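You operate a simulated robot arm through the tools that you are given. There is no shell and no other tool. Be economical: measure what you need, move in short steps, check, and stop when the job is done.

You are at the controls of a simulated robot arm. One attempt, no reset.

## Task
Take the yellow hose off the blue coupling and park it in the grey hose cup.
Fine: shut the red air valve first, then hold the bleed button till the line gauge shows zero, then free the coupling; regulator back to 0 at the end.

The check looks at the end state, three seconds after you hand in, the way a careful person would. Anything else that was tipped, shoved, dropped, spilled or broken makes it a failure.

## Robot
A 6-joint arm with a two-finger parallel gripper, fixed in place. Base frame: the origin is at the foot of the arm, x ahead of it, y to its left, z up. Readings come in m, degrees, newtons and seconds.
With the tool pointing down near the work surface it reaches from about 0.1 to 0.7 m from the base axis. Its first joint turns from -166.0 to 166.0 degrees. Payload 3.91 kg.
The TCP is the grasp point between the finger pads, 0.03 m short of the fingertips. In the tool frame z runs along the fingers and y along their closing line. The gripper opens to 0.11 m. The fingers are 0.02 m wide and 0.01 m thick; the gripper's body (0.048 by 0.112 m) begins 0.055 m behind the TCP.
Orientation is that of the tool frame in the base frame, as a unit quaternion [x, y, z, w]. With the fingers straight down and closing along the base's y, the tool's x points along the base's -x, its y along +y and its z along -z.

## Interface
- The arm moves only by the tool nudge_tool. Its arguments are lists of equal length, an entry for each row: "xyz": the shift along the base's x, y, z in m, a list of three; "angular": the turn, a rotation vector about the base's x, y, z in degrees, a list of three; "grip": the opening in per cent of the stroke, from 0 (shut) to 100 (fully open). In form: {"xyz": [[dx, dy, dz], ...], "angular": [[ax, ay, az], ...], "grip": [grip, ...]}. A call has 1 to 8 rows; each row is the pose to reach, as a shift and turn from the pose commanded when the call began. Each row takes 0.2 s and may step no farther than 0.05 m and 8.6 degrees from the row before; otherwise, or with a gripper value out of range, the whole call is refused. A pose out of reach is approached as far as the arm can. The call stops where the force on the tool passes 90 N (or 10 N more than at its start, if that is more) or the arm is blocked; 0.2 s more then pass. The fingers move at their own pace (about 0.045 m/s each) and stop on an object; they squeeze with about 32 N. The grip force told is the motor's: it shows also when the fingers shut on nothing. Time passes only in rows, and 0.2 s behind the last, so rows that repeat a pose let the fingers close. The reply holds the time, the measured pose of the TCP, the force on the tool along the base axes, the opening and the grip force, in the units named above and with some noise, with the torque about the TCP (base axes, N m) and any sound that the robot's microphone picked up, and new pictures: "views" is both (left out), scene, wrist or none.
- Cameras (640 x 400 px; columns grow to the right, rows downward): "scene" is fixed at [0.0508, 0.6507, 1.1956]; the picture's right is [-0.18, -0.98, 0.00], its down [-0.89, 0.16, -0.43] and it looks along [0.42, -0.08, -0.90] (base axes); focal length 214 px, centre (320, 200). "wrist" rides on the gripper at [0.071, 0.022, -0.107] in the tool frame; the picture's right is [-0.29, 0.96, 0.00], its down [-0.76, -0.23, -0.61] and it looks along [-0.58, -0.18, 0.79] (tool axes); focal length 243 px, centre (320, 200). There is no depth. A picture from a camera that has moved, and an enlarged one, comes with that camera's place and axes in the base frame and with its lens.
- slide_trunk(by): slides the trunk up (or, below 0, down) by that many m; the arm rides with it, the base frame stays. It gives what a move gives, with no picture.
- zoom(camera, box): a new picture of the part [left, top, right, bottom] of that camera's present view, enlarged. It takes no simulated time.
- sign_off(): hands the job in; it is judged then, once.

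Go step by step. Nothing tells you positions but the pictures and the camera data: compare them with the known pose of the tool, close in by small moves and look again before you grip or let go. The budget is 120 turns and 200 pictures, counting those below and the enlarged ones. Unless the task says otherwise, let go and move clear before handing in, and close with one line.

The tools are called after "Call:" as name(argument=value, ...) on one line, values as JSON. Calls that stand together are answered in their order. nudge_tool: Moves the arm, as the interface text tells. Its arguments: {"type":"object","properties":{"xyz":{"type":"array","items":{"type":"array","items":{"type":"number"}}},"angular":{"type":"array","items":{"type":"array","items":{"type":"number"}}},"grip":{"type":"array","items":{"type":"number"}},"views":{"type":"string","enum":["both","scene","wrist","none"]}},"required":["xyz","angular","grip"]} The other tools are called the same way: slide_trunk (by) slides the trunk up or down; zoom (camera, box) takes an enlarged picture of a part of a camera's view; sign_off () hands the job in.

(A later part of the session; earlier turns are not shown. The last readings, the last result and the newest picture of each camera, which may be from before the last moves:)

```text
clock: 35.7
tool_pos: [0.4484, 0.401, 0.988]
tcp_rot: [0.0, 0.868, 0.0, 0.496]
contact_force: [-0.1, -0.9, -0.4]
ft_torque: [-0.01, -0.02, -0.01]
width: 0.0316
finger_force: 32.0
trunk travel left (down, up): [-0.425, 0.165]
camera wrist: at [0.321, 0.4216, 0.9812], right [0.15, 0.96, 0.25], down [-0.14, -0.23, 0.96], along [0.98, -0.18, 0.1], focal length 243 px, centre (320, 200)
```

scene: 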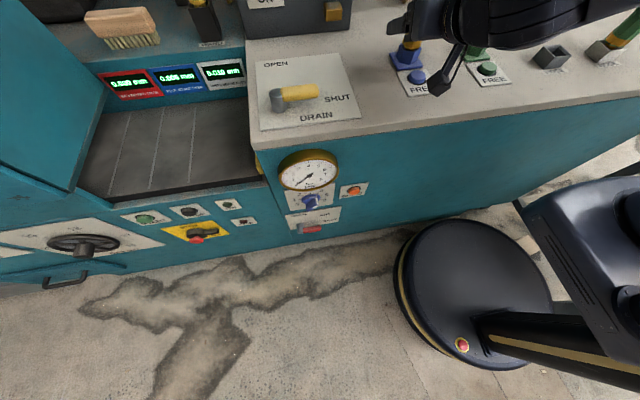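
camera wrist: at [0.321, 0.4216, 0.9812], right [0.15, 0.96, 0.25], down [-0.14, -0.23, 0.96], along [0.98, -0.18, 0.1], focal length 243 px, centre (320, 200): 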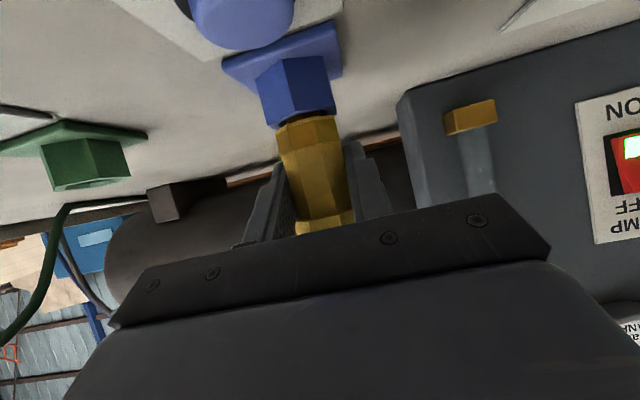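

It's gripped at 31.6 mm. I'll lift straight up in small steps, watching the force.

Call:
nudge_tool(xyz=[[0, 0, 0.01], [0, 0, 0.02], [0, 0, 0.035], [0, 0, 0.05], [0, 0, 0.07], [0, 0, 0.09]], angular=[[0, 0, 0], [0, 0, 0], [0, 0, 0], [0, 0, 0], [0, 0, 0], [0, 0, 0]], grip=[0, 0, 0, 0, 0, 0])

Call:
zoom(camera="scene", box=[360, 0, 640, 160])

```text
clock: 37.1
tool_pos: [0.4497, 0.3986, 1.0782]
tcp_rot: [0.001, 0.868, 0.0, 0.496]
contact_force: [-0.1, -0.4, -1.6]
ft_torque: [-0.02, 0.01, 0.03]
width: 0.0316
finger_force: 32.2
trunk travel left (down, up): [-0.425, 0.165]
camera wrist: at [0.3209, 0.4207, 1.0717], right [0.15, 0.96, 0.25], down [-0.14, -0.23, 0.96], along [0.98, -0.18, 0.1], focal length 243 px, centre (320, 200)
```

scene: 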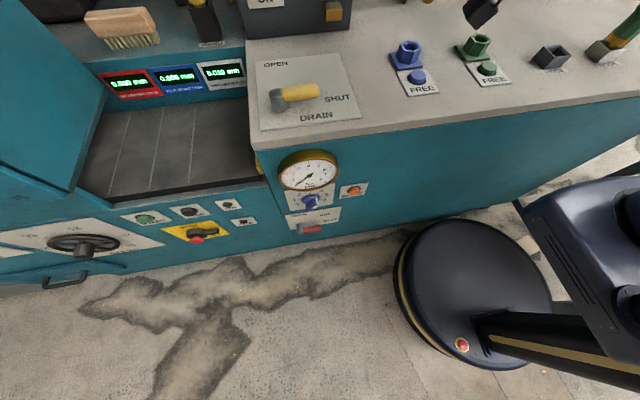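
wrist: 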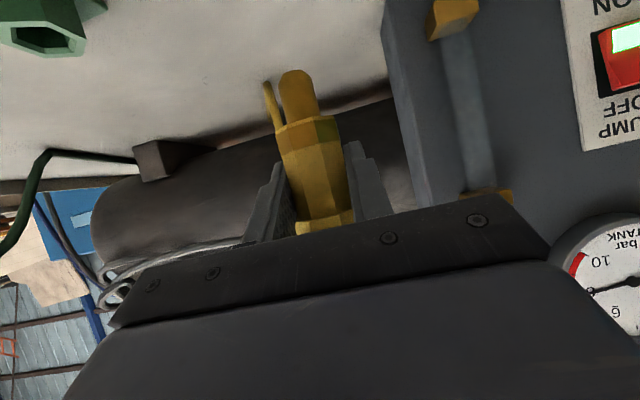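

```text
2.29 times, centred on (500, 80) of scene
camera zoom: at [0.0508, 0.6507, 1.1956], right [-0.18, -0.98, 0.0], down [-0.89, 0.16, -0.43], along [0.42, -0.08, -0.9], focal length 490 px, centre (-91, 474)
```

zoom: 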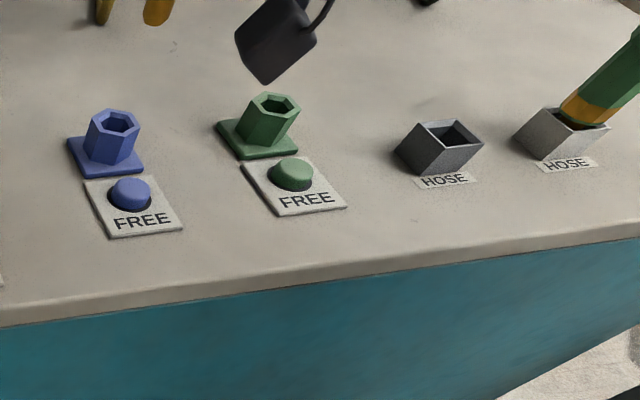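

The plug is out with a round stub below it. The empty dark-grey cup is near (0.384, 0.153, top ≈0.957), so I'll carry the plug toward it, staying high.

Call:
nudge_tool(xyz=[[0, -0.03, 0.01], [-0.01, -0.065, 0.01], [-0.02, -0.1, 0.01], [-0.035, -0.135, 0.01], [-0.05, -0.17, 0.01], [-0.06, -0.2, 0.01]], angular=[[0, 0, 0], [0, 0, 0], [0, 0, 0], [0, 0, 0], [0, 0, 0], [0, 0, 0]], grip=[0, 0, 0, 0, 0, 0])

Call:
zoom(camera="scene", box=[360, 0, 640, 160])

```text
clock: 38.5
tool_pos: [0.3885, 0.1981, 1.0881]
tcp_rot: [-0.001, 0.868, 0.001, 0.497]
contact_force: [-0.1, 0.4, -1.0]
ft_torque: [0.0, 0.03, -0.07]
width: 0.0313
finger_force: 32.0
trunk travel left (down, up): [-0.425, 0.165]
camera wrist: at [0.2611, 0.2203, 1.0814], right [0.15, 0.96, 0.25], down [-0.14, -0.23, 0.96], along [0.98, -0.18, 0.1], focal length 243 px, centre (320, 200)
```

scene: 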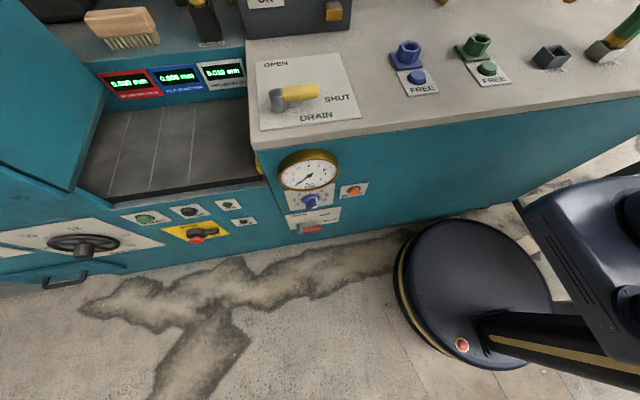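
wrist: 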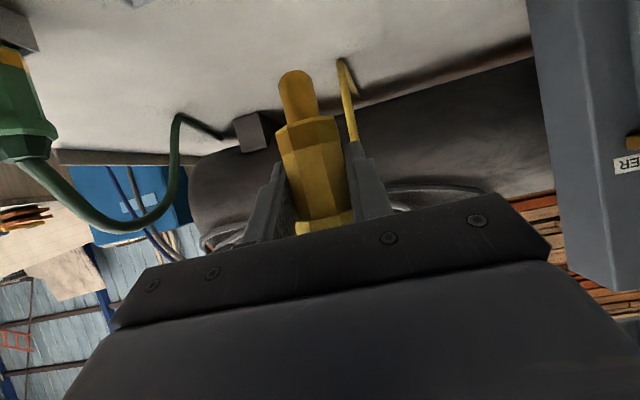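

```text
2.29 times, centred on (500, 80) of scene
camera zoom: at [0.0508, 0.6507, 1.1956], right [-0.18, -0.98, 0.0], down [-0.89, 0.16, -0.43], along [0.42, -0.08, -0.9], focal length 490 px, centre (-91, 474)
```

zoom: 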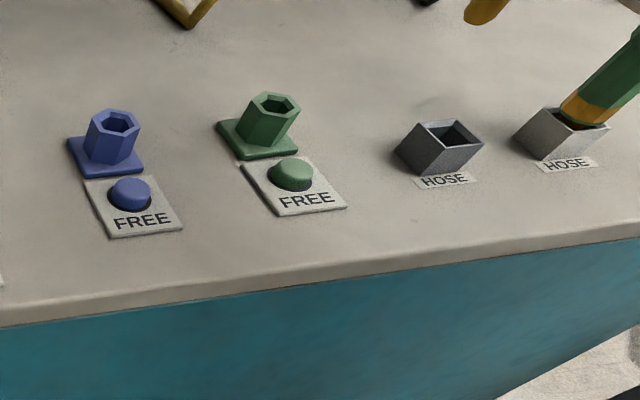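

The stub tip is about 0.06 below the TCP. I'll enlarge the cup for a tighter position.

Call:
zoom(camera="scene", box=[510, 20, 590, 90])

```text
5.71 times, centred on (550, 55) of scene
camera zoom: at [0.0508, 0.6507, 1.1956], right [-0.18, -0.98, 0.0], down [-0.89, 0.16, -0.43], along [0.42, -0.08, -0.9], focal length 1226 px, centre (-994, 1029)
```

zoom: 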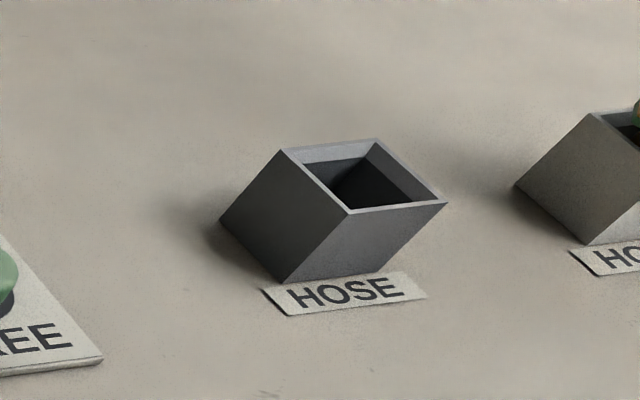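

The cup sits about 36 mm square, but the depth from one view is loose. I'll tilt and back off a little to see the cup with the wrist camera as well.

Call:
nudge_tool(xyz=[[-0.02, 0, 0.0], [-0.04, 0, 0.0], [-0.06, 0, 0.0]], angular=[[0, 8, 0], [0, 16, 0], [0, 24, 0]], grip=[0, 0, 0], views="wrist")

```text
clock: 39.3
tool_pos: [0.3289, 0.1991, 1.0886]
tcp_rot: [0.0, 0.953, 0.0, 0.304]
contact_force: [0.1, 0.2, -1.0]
ft_torque: [0.02, 0.06, 0.02]
width: 0.0316
finger_force: 31.9
trunk travel left (down, up): [-0.425, 0.165]
camera wrist: at [0.2094, 0.2207, 1.1345], right [0.24, 0.96, 0.17], down [0.27, -0.23, 0.94], along [0.93, -0.18, -0.31], focal length 243 px, centre (320, 200)
```

wrist: 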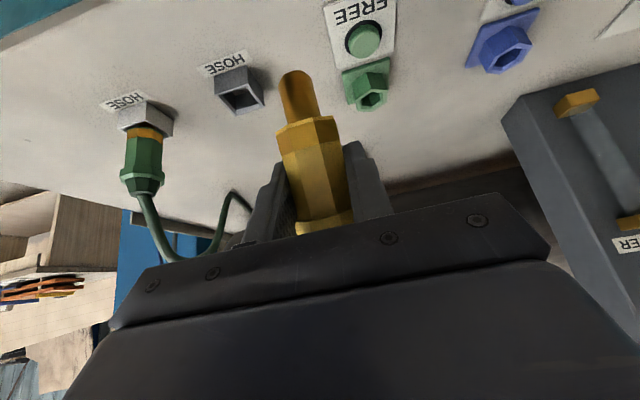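

Call:
zoom(camera="wrist", box=[190, 40, 290, 130])

```text
4.44 times, centred on (240, 85) of wrist
camera zoom: at [0.2094, 0.2207, 1.1345], right [0.24, 0.96, 0.17], down [0.27, -0.23, 0.94], along [0.93, -0.18, -0.31], focal length 1078 px, centre (676, 711)
```

zoom: 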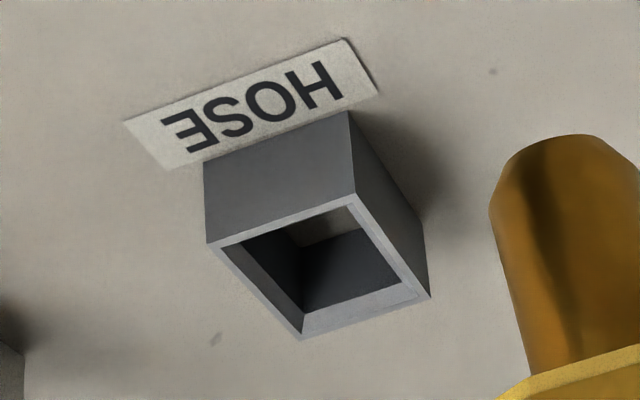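

Both cameras now agree that the cup-mouth centre is (0.398, 0.1205, 0.947). I'll straighten the plug and bring it over the cup with clearance.

Call:
nudge_tool(xyz=[[0.02, -0.02, 0], [0.04, -0.045, 0], [0.06, -0.07, 0], [0.066, -0.0785, -0.02], [0.066, -0.0785, -0.048]], angular=[[0, -8, 0], [0, -16, 0], [0, -24, 0], [0, -24, 0], [0, -24, 0]], grip=[0, 0, 0, 0, 0])

Call:
zoom(camera="scene", box=[500, 0, 640, 100])

```text
clock: 40.5
tool_pos: [0.3951, 0.1205, 1.0389]
tcp_rot: [-0.001, 0.868, 0.001, 0.496]
contact_force: [-0.2, 0.8, -0.9]
ft_torque: [0.0, 0.0, -0.01]
width: 0.0317
finger_force: 32.1
trunk travel left (down, up): [-0.425, 0.165]
camera wrist: at [0.2672, 0.1419, 1.0325], right [0.15, 0.96, 0.25], down [-0.14, -0.23, 0.96], along [0.98, -0.18, 0.1], focal length 243 px, centre (320, 200)
```

scene: 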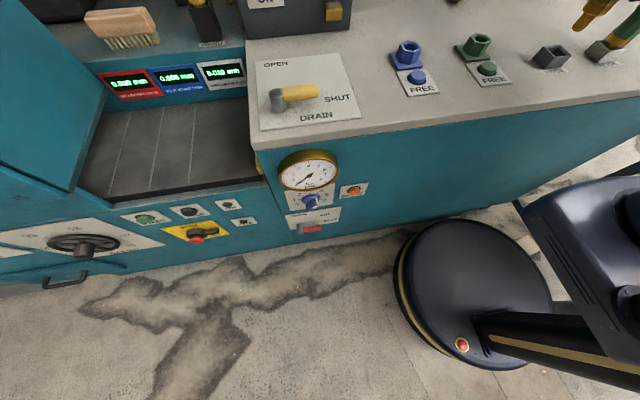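
wrist: 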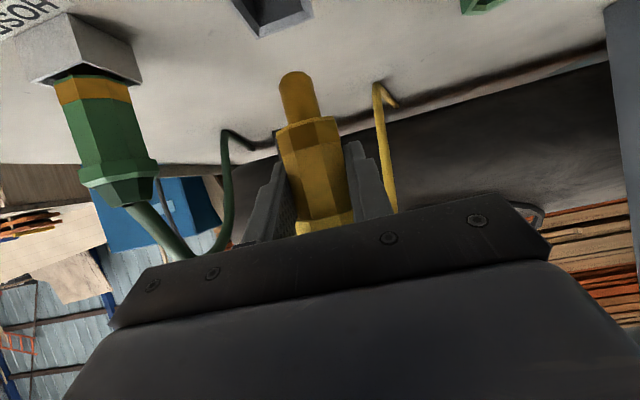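

```text
4.00 times, centred on (570, 50) of scene
camera zoom: at [0.0508, 0.6507, 1.1956], right [-0.18, -0.98, 0.0], down [-0.89, 0.16, -0.43], along [0.42, -0.08, -0.9], focal length 858 px, centre (-680, 800)
```

zoom: 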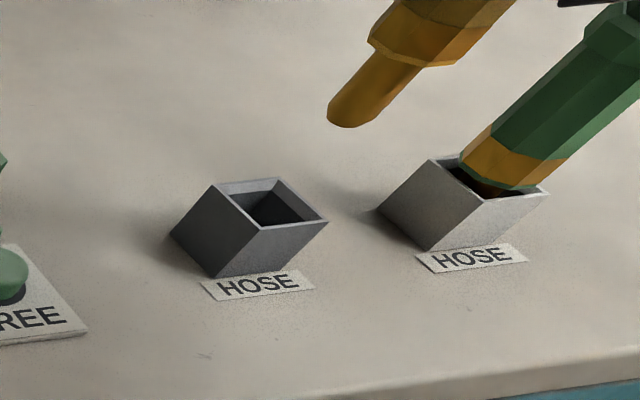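

The stub tip measures (0.4025, 0.120, 0.983), about 4 mm too far in x. I'll correct that and lower to just above the mouth.

Call:
nudge_tool(xyz=[[-0.004, 0.0005, -0.01], [-0.004, 0.0005, -0.028]], angular=[[0, 0, 0], [0, 0, 0]], grip=[0, 0], views="none")

Call:
zoom(camera="scene", box=[500, 0, 640, 100])

Call:
zoom(camera="wrist", box=[160, 0, 440, 175])

```text
clock: 41.1
tool_pos: [0.3914, 0.1192, 1.0115]
tcp_rot: [-0.001, 0.868, 0.001, 0.496]
contact_force: [-0.2, -0.6, -2.2]
ft_torque: [0.01, 0.01, 0.02]
width: 0.0316
finger_force: 31.6
trunk travel left (down, up): [-0.425, 0.165]
```

```text
4.00 times, centred on (570, 50) of scene
camera zoom: at [0.0508, 0.6507, 1.1956], right [-0.18, -0.98, 0.0], down [-0.89, 0.16, -0.43], along [0.42, -0.08, -0.9], focal length 858 px, centre (-680, 800)
```

zoom: 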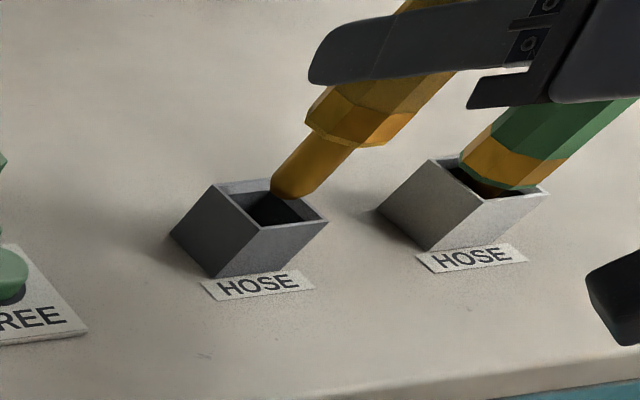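

```text
2.29 times, centred on (300, 88) of wrist
camera zoom: at [0.2629, 0.1425, 1.0049], right [0.15, 0.96, 0.25], down [-0.14, -0.23, 0.96], along [0.98, -0.18, 0.1], focal length 555 px, centre (366, 457)
```

zoom: 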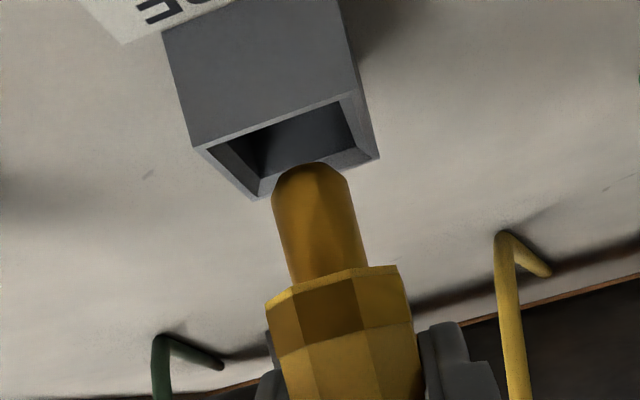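

The stub lines up with the mouth in both views. I'll lower it in gently.

Call:
nudge_tool(xyz=[[0.0, -0.0005, -0.008], [0.0, -0.0005, -0.014], [0.0, -0.0005, -0.02]], angular=[[0, 0, 0], [0, 0, 0], [0, 0, 0]], grip=[0, 0, 0], views="none")

Call:
zoom(camera="scene", box=[500, 0, 640, 100])

Call:
zoom(camera="wrist", box=[160, 0, 440, 175])

```text
clock: 41.9
tool_pos: [0.3911, 0.1205, 0.9924]
tcp_rot: [0.001, 0.868, 0.0, 0.496]
contact_force: [-0.7, 0.5, -1.4]
ft_torque: [0.03, 0.0, -0.01]
width: 0.0319
finger_force: 32.1
trunk travel left (down, up): [-0.425, 0.165]
```

```text
4.00 times, centred on (570, 50) of scene
camera zoom: at [0.0508, 0.6507, 1.1956], right [-0.18, -0.98, 0.0], down [-0.89, 0.16, -0.43], along [0.42, -0.08, -0.9], focal length 858 px, centre (-680, 800)
```

zoom: 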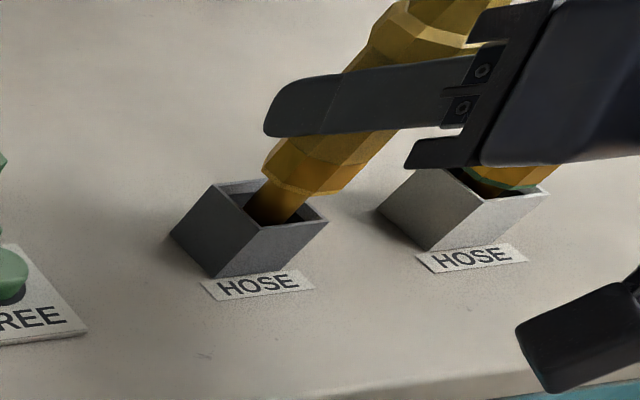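

```text
2.29 times, centred on (300, 88) of wrist
camera zoom: at [0.2631, 0.1421, 0.9848], right [0.15, 0.96, 0.25], down [-0.14, -0.23, 0.96], along [0.98, -0.18, 0.1], focal length 555 px, centre (366, 457)
```

zoom: 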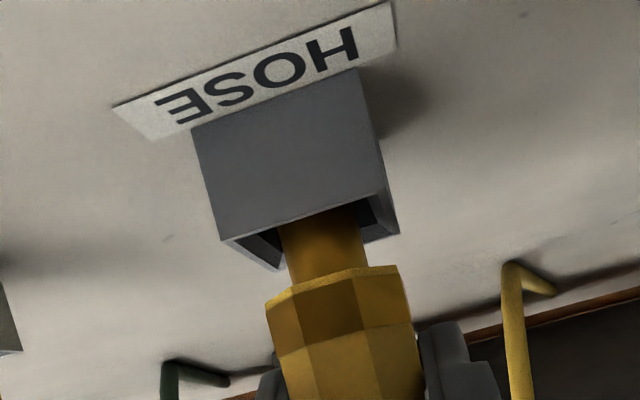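

The stub is inside the mouth, slightly toward +y. I'll shift 2 mm in −y and keep lowering until it seats.

Call:
nudge_tool(xyz=[[0.0, -0.002, -0.004], [0.0, -0.002, -0.008], [0.0, -0.002, -0.011], [0, -0.002, -0.013]], angular=[[0, 0, 0], [0, 0, 0], [0, 0, 0], [0, 0, 0]], grip=[0, 0, 0, 0], views="none")

Call:
zoom(camera="scene", box=[500, 0, 640, 100])

Call:
zoom(camera="wrist", box=[160, 0, 440, 175])

```text
clock: 42.9
tool_pos: [0.3905, 0.1165, 0.982]
tcp_rot: [0.001, 0.867, 0.0, 0.499]
contact_force: [-3.5, -1.9, 20.0]
ft_torque: [-0.13, -0.03, 0.0]
width: 0.0316
finger_force: 32.0
trunk travel left (down, up): [-0.425, 0.165]
```

```text
4.00 times, centred on (570, 50) of scene
camera zoom: at [0.0508, 0.6507, 1.1956], right [-0.18, -0.98, 0.0], down [-0.89, 0.16, -0.43], along [0.42, -0.08, -0.9], focal length 858 px, centre (-680, 800)
```

zoom: 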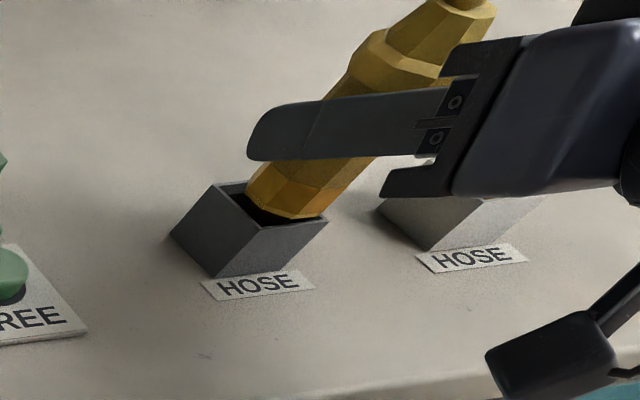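

```text
2.29 times, centred on (300, 88) of wrist
camera zoom: at [0.2631, 0.1397, 0.9739], right [0.15, 0.96, 0.25], down [-0.14, -0.23, 0.96], along [0.98, -0.18, 0.1], focal length 555 px, centre (366, 457)
```

zoom: 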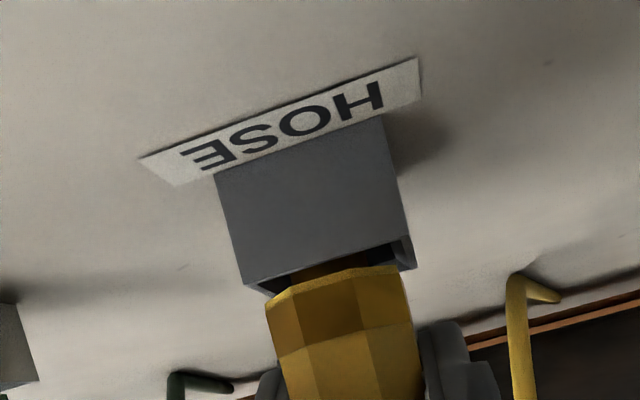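

It is seated: 20 N of upward resistance, and the same height relative to the rim as the green hose in its cup. I'll ease the load, open slowly and check that it stays upright.

Call:
nudge_tool(xyz=[[0, 0.001, 0.002], [0, 0.001, 0.002], [0, 0.001, 0.002], [0, 0.001, 0.002], [0, 0.001, 0.002]], angular=[[0, 0, 0], [0, 0, 0], [0, 0, 0], [0, 0, 0], [0, 0, 0]], grip=[0, 36, 45, 60, 65], views="wrist")

Call:
zoom(camera="scene", box=[500, 0, 640, 100])

```text
clock: 44.1
tool_pos: [0.3904, 0.1193, 0.9819]
tcp_rot: [0.0, 0.868, 0.0, 0.496]
contact_force: [0.3, -1.1, -0.4]
ft_torque: [0.02, 0.0, 0.05]
width: 0.0714
finger_force: 0.1
trunk travel left (down, up): [-0.425, 0.165]
camera wrist: at [0.2631, 0.141, 0.9741], right [0.15, 0.96, 0.25], down [-0.14, -0.23, 0.96], along [0.98, -0.18, 0.1], focal length 243 px, centre (320, 200)
```

wrist: 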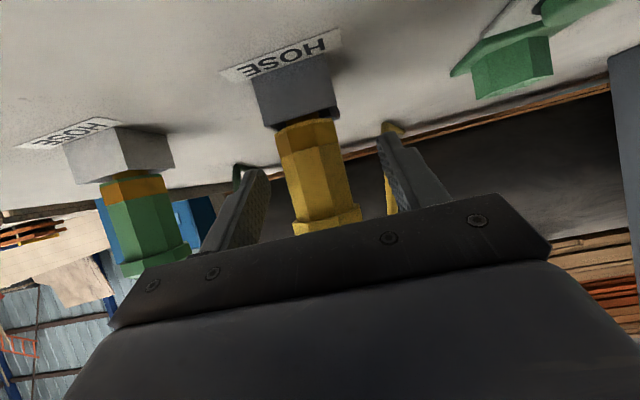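

```text
4.00 times, centred on (570, 50) of scene
camera zoom: at [0.0508, 0.6507, 1.1956], right [-0.18, -0.98, 0.0], down [-0.89, 0.16, -0.43], along [0.42, -0.08, -0.9], focal length 858 px, centre (-680, 800)
```

zoom: 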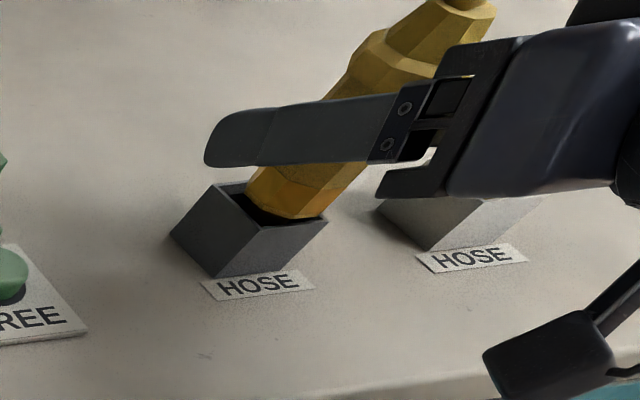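

The plug stands on its own. I'll back straight out, then lift away and look.

Call:
nudge_tool(xyz=[[-0.025, 0, 0], [-0.055, 0, 0], [-0.085, 0, 0.002], [-0.105, 0.02, 0.02], [-0.115, 0.05, 0.05]], angular=[[0, 0, 0], [0, 0, 0], [0, 0, 0], [0, 0, 0], [0, 0, 0]], grip=[65, 65, 65, 65, 65])

Call:
zoom(camera="scene", box=[500, 0, 640, 100])

```text
clock: 45.3
tool_pos: [0.2745, 0.1678, 1.0297]
tcp_rot: [0.0, 0.868, -0.001, 0.496]
contact_force: [-0.2, 0.0, -0.9]
ft_torque: [-0.02, -0.01, -0.01]
width: 0.0716
finger_force: 0.0
trunk travel left (down, up): [-0.425, 0.165]
camera wrist: at [0.1468, 0.1907, 1.0241], right [0.15, 0.96, 0.25], down [-0.14, -0.23, 0.96], along [0.98, -0.18, 0.1], focal length 243 px, centre (320, 200)
```

scene: 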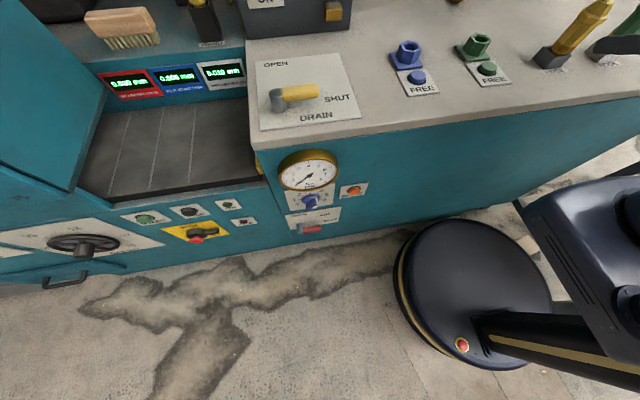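
wrist: 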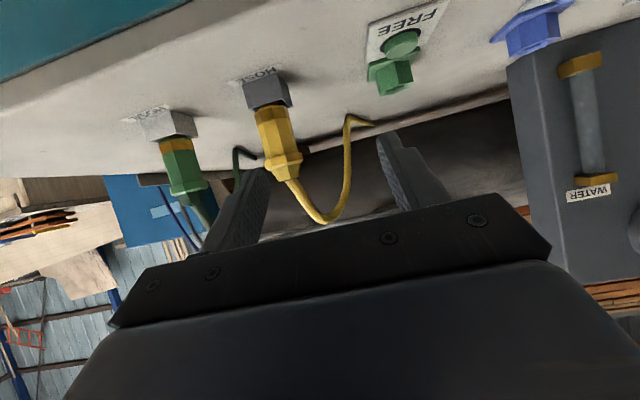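

```text
4.00 times, centred on (570, 50) of scene
camera zoom: at [0.0508, 0.6507, 1.1956], right [-0.18, -0.98, 0.0], down [-0.89, 0.16, -0.43], along [0.42, -0.08, -0.9], focal length 858 px, centre (-680, 800)
```

zoom: 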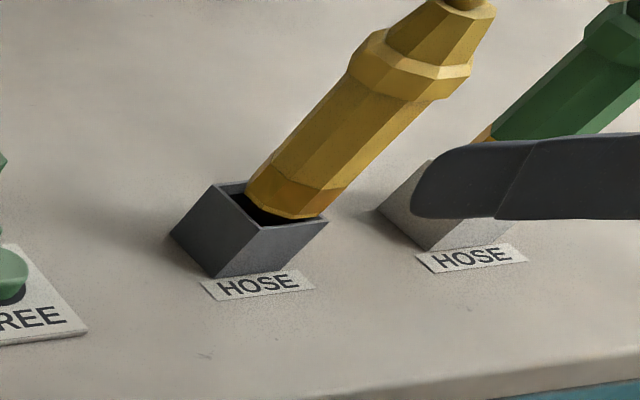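

The hose is parked in the cup. Now for the regulator: I'll retreat, level the tool and drop back down in front of the panel.

Call:
nudge_tool(xyz=[[-0.04, 0.02, 0.02], [-0.075, 0.05, 0.03], [-0.1, 0.09, 0.04], [-0.12, 0.135, 0.05], [-0.13, 0.18, 0.06], [-0.13, 0.225, 0.06], [-0.13, 0.27, 0.06]], angular=[[0, 0, 0], [0, 0, 0], [0, 0, 0], [0, -8, 0], [0, -16, 0], [0, -24, 0], [0, -30.5, 0]], grip=[65, 65, 65, 65, 65, 65, 65], views="none")

Call:
slide_trunk(by=-0.38)

```text
refused: row 4 steps farther than a row can; nothing moved
```

```text
clock: 46.8
tool_pos: [0.2725, 0.1705, 0.932]
tcp_rot: [0.0, 0.86, 0.003, 0.511]
contact_force: [-60.3, -4.7, 29.8]
ft_torque: [-1.66, -0.08, -2.42]
width: 0.0743
finger_force: 2.5
trunk travel left (down, up): [-0.313, 0.277]
stopped: the force on the tool passed its limit at 140 N (the readings are from after the stop); the commanded pose is now the measured one
```

The move was refused, but the trunk slide still ran and the fingers came down on the machine's front edge; I shouldn't have paired those two calls. I'll raise the trunk straight back up and check for damage.

Call:
slide_trunk(by=0.1)

Call:
zoom(camera="scene", box=[0, 0, 640, 400])

Call:
zoom(camera="wrist", box=[0, 0, 640, 400])

```text
clock: 48.1
tool_pos: [0.2783, 0.1715, 1.0312]
tcp_rot: [0.0, 0.861, 0.001, 0.509]
contact_force: [-0.2, -0.3, -0.5]
ft_torque: [0.03, -0.02, -0.01]
width: 0.0716
finger_force: 0.0
trunk travel left (down, up): [-0.413, 0.177]
```

```text
1.00 times, centred on (320, 200) of scene (not enlarged: the box is as wide or as high as the picture)
camera zoom: at [0.0508, 0.6507, 1.1956], right [-0.18, -0.98, 0.0], down [-0.89, 0.16, -0.43], along [0.42, -0.08, -0.9], focal length 214 px, centre (320, 200)
```

zoom: 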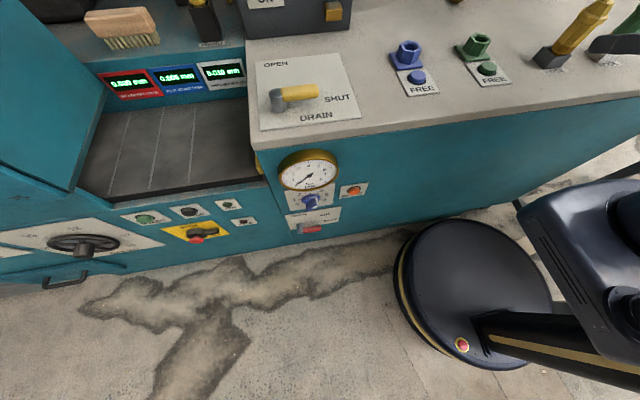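

```text
1.00 times, centred on (320, 200) of wrist (not enlarged: the box is as wide or as high as the picture)
camera zoom: at [0.1507, 0.1932, 1.0192], right [0.14, 0.96, 0.26], down [-0.17, -0.23, 0.96], along [0.98, -0.17, 0.13], focal length 243 px, centre (320, 200)
```

zoom: 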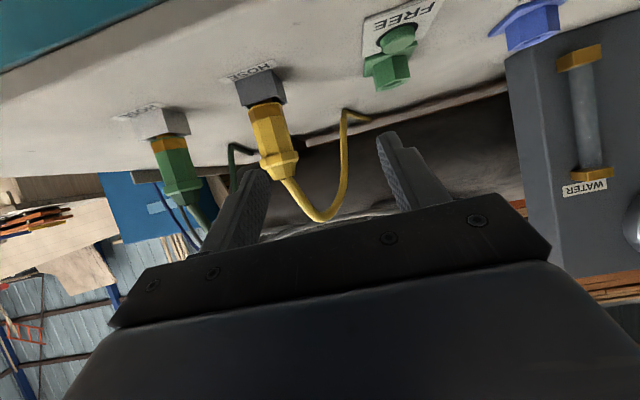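

Nothing appears to have moved. The hoses, cups and panel look just as before, so I'll carry on one move at a time, retreating clear of the machine first.

Call:
nudge_tool(xyz=[[-0.04, 0.02, 0.015], [-0.075, 0.05, 0.025], [-0.1, 0.085, 0.035], [-0.12, 0.125, 0.04], [-0.13, 0.17, 0.045], [-0.13, 0.215, 0.05], [-0.13, 0.26, 0.055], [-0.13, 0.29, 0.06]], angular=[[0, 0, 0], [0, 0, 0], [0, 0, 0], [0, -8, 0], [0, -16, 0], [0, -24, 0], [0, -29, 0], [0, -29, 0]], grip=[65, 65, 65, 65, 65, 65, 65, 65], views="scene")

```text
clock: 49.9
tool_pos: [0.147, 0.4625, 1.0892]
tcp_rot: [-0.002, 0.705, 0.001, 0.709]
contact_force: [0.4, -1.0, 0.5]
ft_torque: [0.0, -0.01, 0.0]
width: 0.0716
finger_force: 0.1
trunk travel left (down, up): [-0.413, 0.177]
```

scene: 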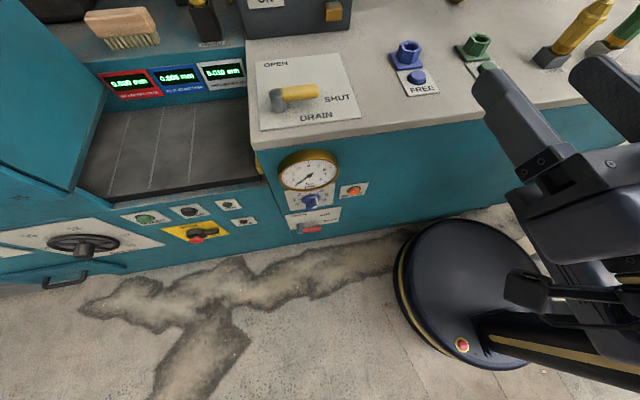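

The tool is clear of the face at x≈0.15, so I'll lower the trunk.

Call:
slide_trunk(by=-0.39)

```text
clock: 53.7
tool_pos: [0.1484, 0.4611, 0.6995]
tcp_rot: [-0.001, 0.706, 0.001, 0.708]
contact_force: [0.3, -0.7, 0.1]
ft_torque: [0.0, -0.02, 0.02]
width: 0.0715
finger_force: 0.0
trunk travel left (down, up): [-0.023, 0.567]
```

Call:
nudge_tool(xyz=[[0, 0.045, 0], [0, 0.09, 0], [0, 0.13, 0], [0, 0.166, -0.005]], angular=[[0, 0, 0], [0, 0, 0], [0, 0, 0], [0, 0, 0]], grip=[65, 65, 65, 65])

Call:
zoom(camera="wrist", box=[220, 0, 440, 160])

Call:
zoom(camera="scene", box=[270, 150, 370, 240])

```text
clock: 54.7
tool_pos: [0.147, 0.6288, 0.6954]
tcp_rot: [-0.001, 0.706, 0.001, 0.708]
contact_force: [0.5, -0.5, 0.4]
ft_torque: [0.03, 0.06, 0.01]
width: 0.0714
finger_force: 0.0
trunk travel left (down, up): [-0.023, 0.567]
camera wrist: at [0.0411, 0.6503, 0.6232], right [0.0, 0.96, 0.29], down [-0.61, -0.23, 0.76], along [0.79, -0.17, 0.58], focal length 243 px, centre (320, 200)
```

scene: 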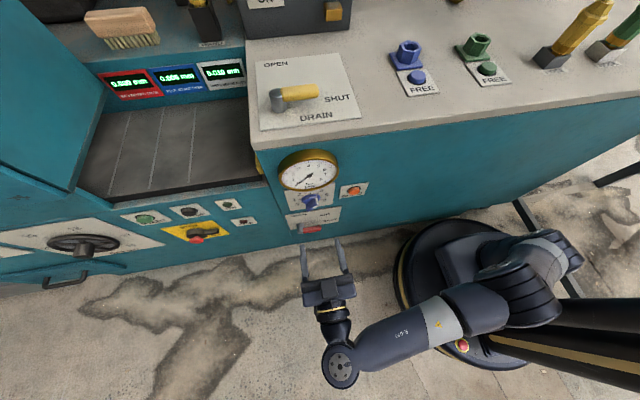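
wrist: 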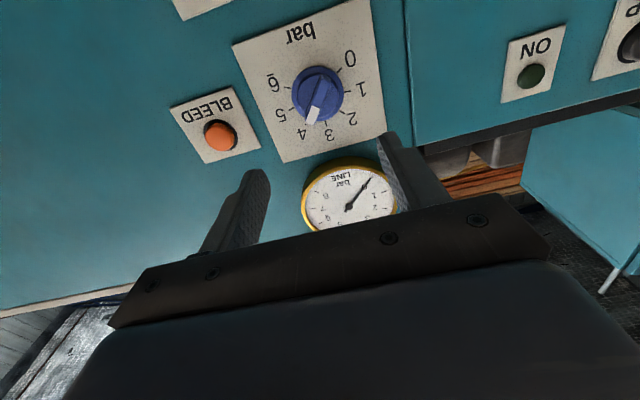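

```text
2.50 times, centred on (330, 80) of wrist
camera zoom: at [0.0411, 0.6503, 0.6232], right [0.0, 0.96, 0.29], down [-0.61, -0.23, 0.76], along [0.79, -0.17, 0.58], focal length 606 px, centre (295, 500)
```

zoom: 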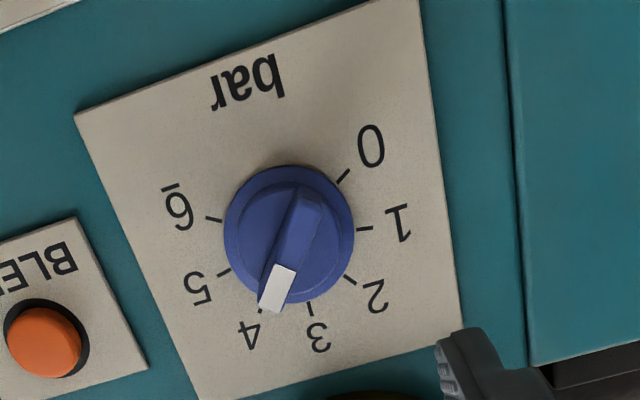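

```text
4.44 times, centred on (320, 195) of scene
camera zoom: at [0.0508, 0.6507, 1.1956], right [-0.18, -0.98, 0.0], down [-0.89, 0.16, -0.43], along [0.42, -0.08, -0.9], focal length 953 px, centre (320, 222)
```

zoom: 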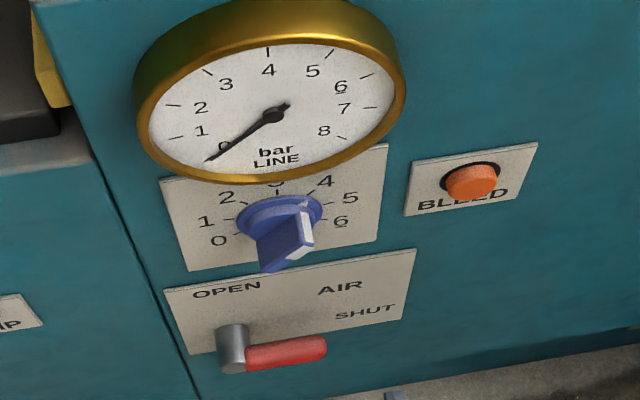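

The pointer is at 4 and the ticks are 40° apart, so 0 is 160° anticlockwise. The knob axis is at (y 0.629, z 0.684), with the ridge front near x≈0.27. I'll roll the tool to match the ridge and approach.

Call:
nudge_tool(xyz=[[0.01, 0, -0.004], [0.02, 0, -0.008], [0.03, 0, -0.0117], [0.045, 0, -0.0117], [0.065, 0.0, -0.0117]], angular=[[8, 0, 0], [16, 0, 0], [24, 0, 0], [32, 0, 0], [40, 0, 0]], grip=[50, 45, 45, 45, 45])

Call:
zoom(camera="scene", box=[270, 150, 370, 240])

```text
clock: 55.9
tool_pos: [0.212, 0.6287, 0.6838]
tcp_rot: [0.243, 0.663, 0.243, 0.666]
contact_force: [-0.2, 0.0, 0.1]
ft_torque: [0.03, -0.02, 0.03]
width: 0.0495
finger_force: 0.0
trunk travel left (down, up): [-0.023, 0.567]
camera wrist: at [0.106, 0.6908, 0.6428], right [0.0, 0.54, 0.84], down [-0.61, -0.67, 0.43], along [0.79, -0.51, 0.33], focal length 243 px, centre (320, 200)
```

scene: 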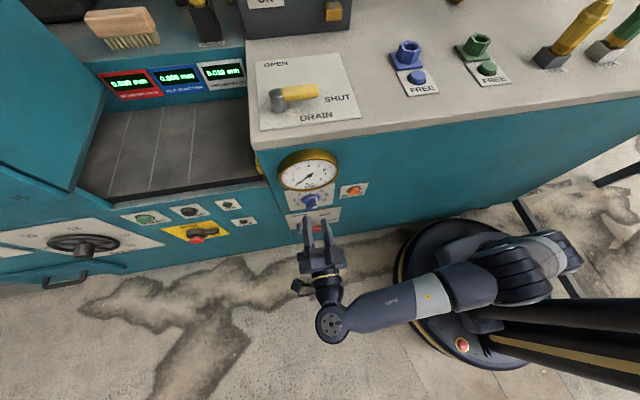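
wrist: 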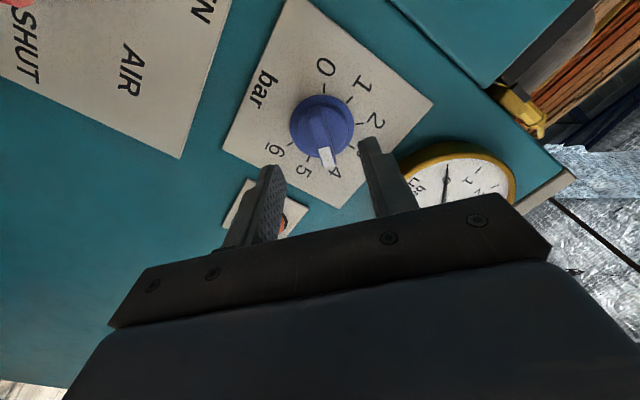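

```text
4.44 times, centred on (320, 195) of scene
camera zoom: at [0.0508, 0.6507, 1.1956], right [-0.18, -0.98, 0.0], down [-0.89, 0.16, -0.43], along [0.42, -0.08, -0.9], focal length 953 px, centre (320, 222)
```

zoom: 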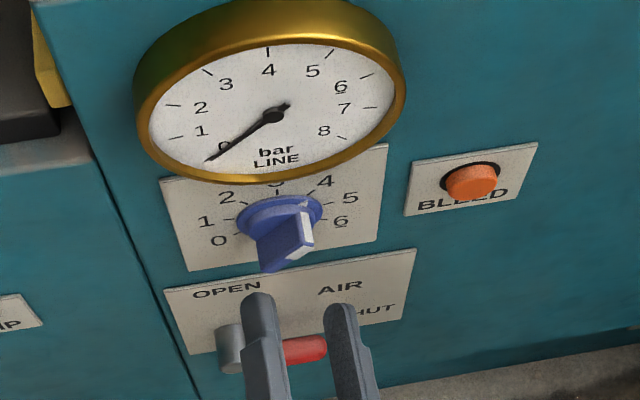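

The knob ridge lies between the fingers. I'll advance until the tips straddle it.

Call:
nudge_tool(xyz=[[0.015, 0.0006, 0], [0.028, 0.0006, 0], [0.036, 0.0006, 0]], angular=[[0, 0, 0], [0, 0, 0], [0, 0, 0]], grip=[45, 45, 45], views="wrist")

Call:
zoom(camera="scene", box=[270, 150, 370, 240])

```text
clock: 56.7
tool_pos: [0.2484, 0.6283, 0.6838]
tcp_rot: [0.241, 0.663, 0.242, 0.666]
contact_force: [0.1, 0.8, -0.7]
ft_torque: [-0.01, -0.02, 0.03]
width: 0.0495
finger_force: 0.1
trunk travel left (down, up): [-0.023, 0.567]
camera wrist: at [0.1423, 0.6911, 0.6427], right [0.0, 0.55, 0.84], down [-0.61, -0.67, 0.43], along [0.79, -0.51, 0.34], focal length 243 px, centre (320, 200)
```

wrist: 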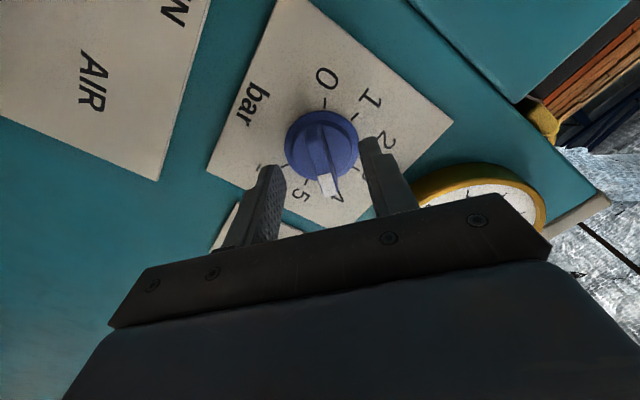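

```text
4.44 times, centred on (320, 195) of scene
camera zoom: at [0.0508, 0.6507, 1.1956], right [-0.18, -0.98, 0.0], down [-0.89, 0.16, -0.43], along [0.42, -0.08, -0.9], focal length 953 px, centre (320, 222)
```

zoom: 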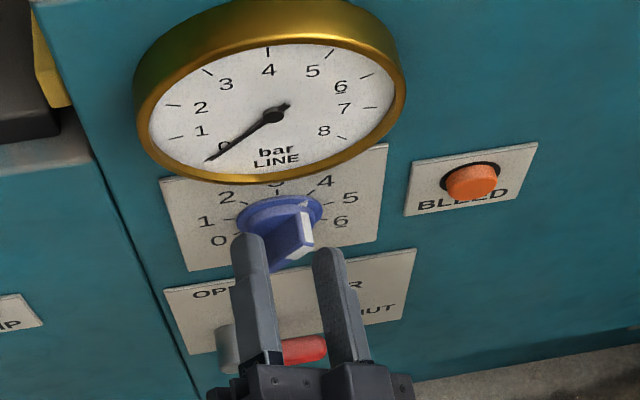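

The tips just reach the ridge. I'll go 7 mm deeper and close on it.

Call:
nudge_tool(xyz=[[0.004, 0.0006, 0], [0.007, 0.0006, 0], [0.007, 0.0006, 0], [0.007, 0.0006, 0], [0.007, 0.0006, 0], [0.007, 0.0006, 0]], angular=[[0, 0, 0], [0, 0, 0], [0, 0, 0], [0, 0, 0], [0, 0, 0], [0, 0, 0]], grip=[45, 45, 0, 0, 0, 0], views="wrist")

Call:
zoom(camera="scene", box=[270, 150, 370, 240])

```text
clock: 58.1
tool_pos: [0.2549, 0.6304, 0.6851]
tcp_rot: [0.241, 0.663, 0.244, 0.666]
contact_force: [3.2, 13.5, 7.4]
ft_torque: [0.0, 0.43, 0.05]
width: 0.0112
finger_force: 45.1
trunk travel left (down, up): [-0.023, 0.567]
camera wrist: at [0.1488, 0.6925, 0.6434], right [-0.01, 0.55, 0.84], down [-0.61, -0.67, 0.43], along [0.79, -0.51, 0.34], focal length 243 px, centre (320, 200)
```

wrist: 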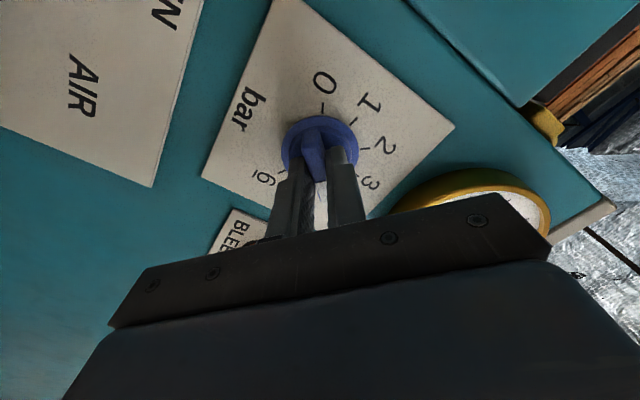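

```text
4.44 times, centred on (320, 195) of scene
camera zoom: at [0.0508, 0.6507, 1.1956], right [-0.18, -0.98, 0.0], down [-0.89, 0.16, -0.43], along [0.42, -0.08, -0.9], focal length 953 px, centre (320, 222)
```

zoom: 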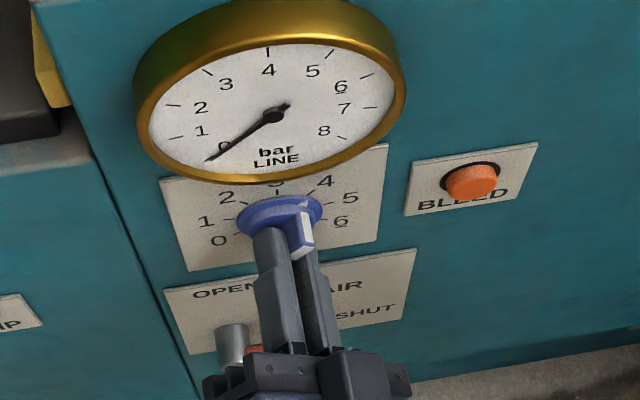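

The ridge is gripped with a slight sideways load. I'll centre the tool a bit and start turning anticlockwise.

Call:
nudge_tool(xyz=[[0, 0.002, 0.0016], [0, 0.002, 0.0016], [0, 0.002, 0.0016], [0, 0.002, 0.0016], [0, 0.002, 0.0016], [0, 0.002, 0.0016], [0, 0.002, 0.0016]], angular=[[0, 0, 0], [-8, 0, 0], [-16, 0, 0], [-24, 0, 0], [-32, 0, 0], [-40, 0, 0], [-48, 0, 0]], grip=[0, 0, 0, 0, 0, 0, 0], views="wrist")

Call:
zoom(camera="scene", box=[270, 150, 370, 240])

```text
clock: 59.7
tool_pos: [0.2558, 0.6307, 0.6866]
tcp_rot: [-0.05, 0.704, -0.05, 0.706]
contact_force: [-12.8, -28.5, -14.7]
ft_torque: [-0.01, -0.81, -0.46]
width: 0.0108
finger_force: 45.5
trunk travel left (down, up): [-0.023, 0.567]
camera wrist: at [0.149, 0.6413, 0.6106], right [0.0, 0.99, 0.15], down [-0.61, -0.12, 0.78], along [0.79, -0.09, 0.6], focal length 243 px, centre (320, 200)
```

wrist: 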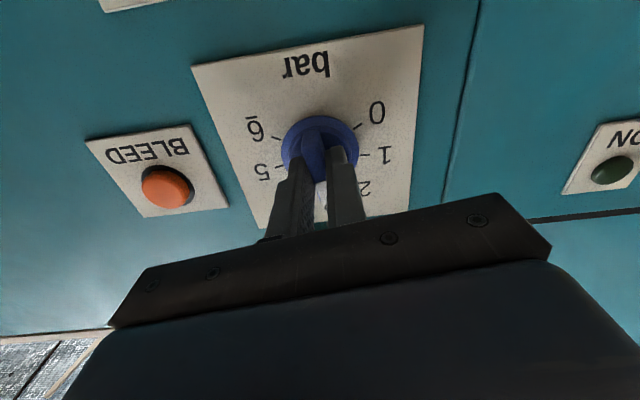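

```text
4.44 times, centred on (320, 195) of scene
camera zoom: at [0.0508, 0.6507, 1.1956], right [-0.18, -0.98, 0.0], down [-0.89, 0.16, -0.43], along [0.42, -0.08, -0.9], focal length 953 px, centre (320, 222)
```

zoom: 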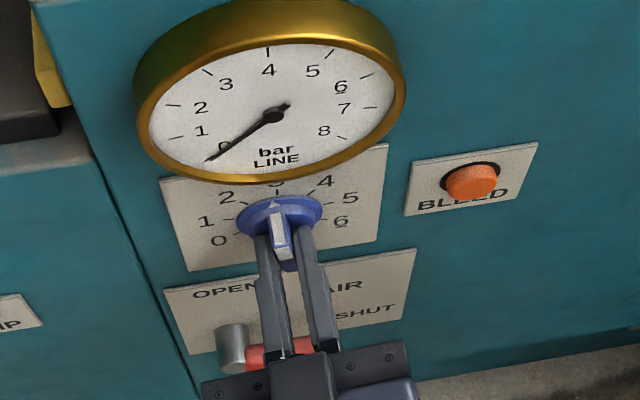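

It turns with the tool. I'll relieve the side load and continue.

Call:
nudge_tool(xyz=[[0, -0.003, -0.0015], [0, -0.003, -0.0015], [0, -0.003, -0.0015], [0, -0.003, -0.0015], [0, -0.003, -0.0015], [0, -0.003, -0.0015], [0, -0.003, -0.0015]], angular=[[-8, 0, 0], [-16, 0, 0], [-24, 0, 0], [-32, 0, 0], [-40, 0, 0], [-48, 0, 0], [-56, 0, 0]], grip=[0, 0, 0, 0, 0, 0, 0], views="wrist")

Call:
zoom(camera="scene", box=[270, 150, 370, 240])

```text
clock: 61.3
tool_pos: [0.2551, 0.629, 0.6841]
tcp_rot: [-0.377, 0.598, -0.373, 0.601]
contact_force: [-3.7, 19.7, 11.1]
ft_torque: [0.0, -0.15, -0.47]
width: 0.011
finger_force: 44.7
trunk travel left (down, up): [-0.023, 0.567]
camera wrist: at [0.1493, 0.5744, 0.634], right [0.0, 0.68, -0.73], down [-0.61, 0.58, 0.54], along [0.79, 0.45, 0.41], focal length 243 px, centre (320, 200)
```

wrist: 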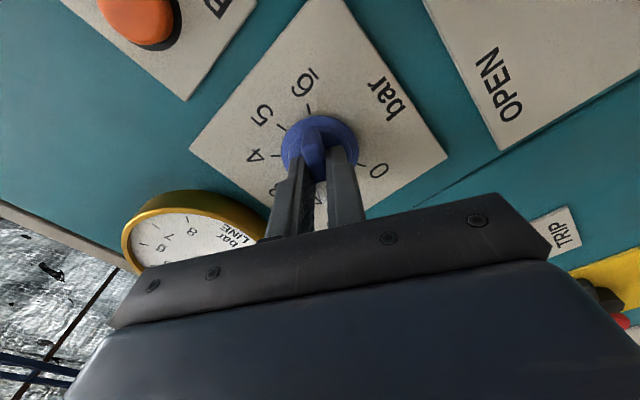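

```text
4.44 times, centred on (320, 195) of scene
camera zoom: at [0.0508, 0.6507, 1.1956], right [-0.18, -0.98, 0.0], down [-0.89, 0.16, -0.43], along [0.42, -0.08, -0.9], focal length 953 px, centre (320, 222)
```

zoom: 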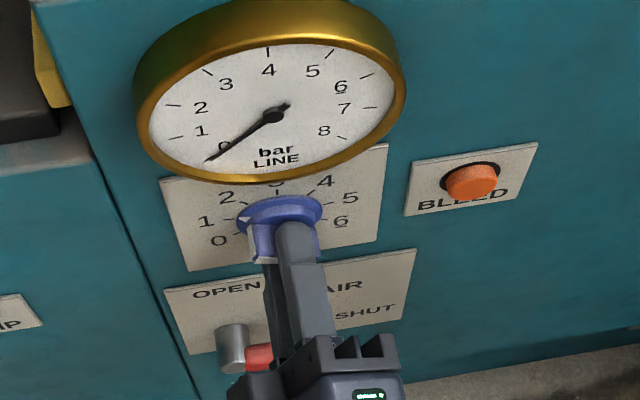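

The pointer is now between 1 and 2, with about 56° left to reach 0.

Call:
nudge_tool(xyz=[[0, 0.0015, 0.001], [0, 0.0015, 0.001], [0, 0.0015, 0.001], [0, 0.0015, 0.001], [0, 0.0015, 0.001], [0, 0.0015, 0.001], [0, 0.0015, 0.001], [0, 0.0015, 0.001]], angular=[[-8, 0, 0], [-16, 0, 0], [-24, 0, 0], [-32, 0, 0], [-40, 0, 0], [-48, 0, 0], [-56, 0, 0], [-58, 0, 0]], grip=[0, 0, 0, 0, 0, 0, 0, 0], views="wrist")

Call:
zoom(camera="scene", box=[270, 150, 370, 240])

```text
clock: 63.1
tool_pos: [0.255, 0.6291, 0.6852]
tcp_rot: [0.62, -0.344, 0.617, -0.342]
contact_force: [-6.0, 0.7, 5.4]
ft_torque: [1.02, -0.49, 0.31]
width: 0.011
finger_force: 45.1
trunk travel left (down, up): [-0.023, 0.567]
camera wrist: at [0.1489, 0.558, 0.705], right [0.0, -0.26, -0.97], down [-0.61, 0.77, -0.2], along [0.79, 0.59, -0.16], focal length 243 px, centre (320, 200)
```

wrist: 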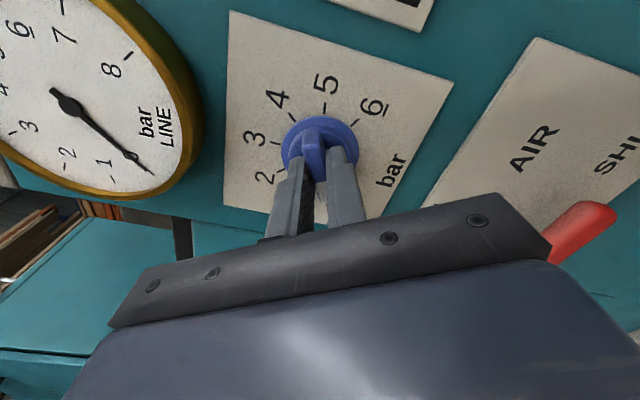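

```text
4.44 times, centred on (320, 195) of scene
camera zoom: at [0.0508, 0.6507, 1.1956], right [-0.18, -0.98, 0.0], down [-0.89, 0.16, -0.43], along [0.42, -0.08, -0.9], focal length 953 px, centre (320, 222)
```

zoom: 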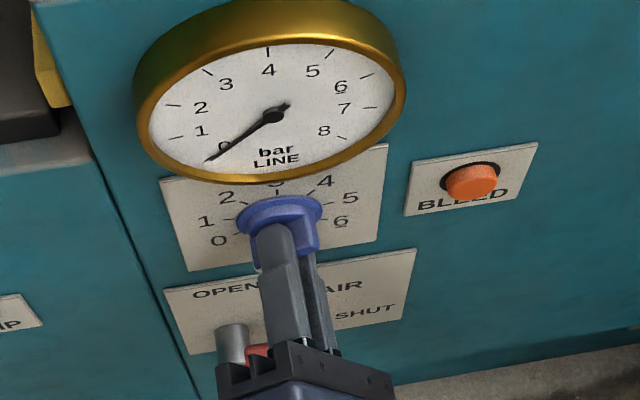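

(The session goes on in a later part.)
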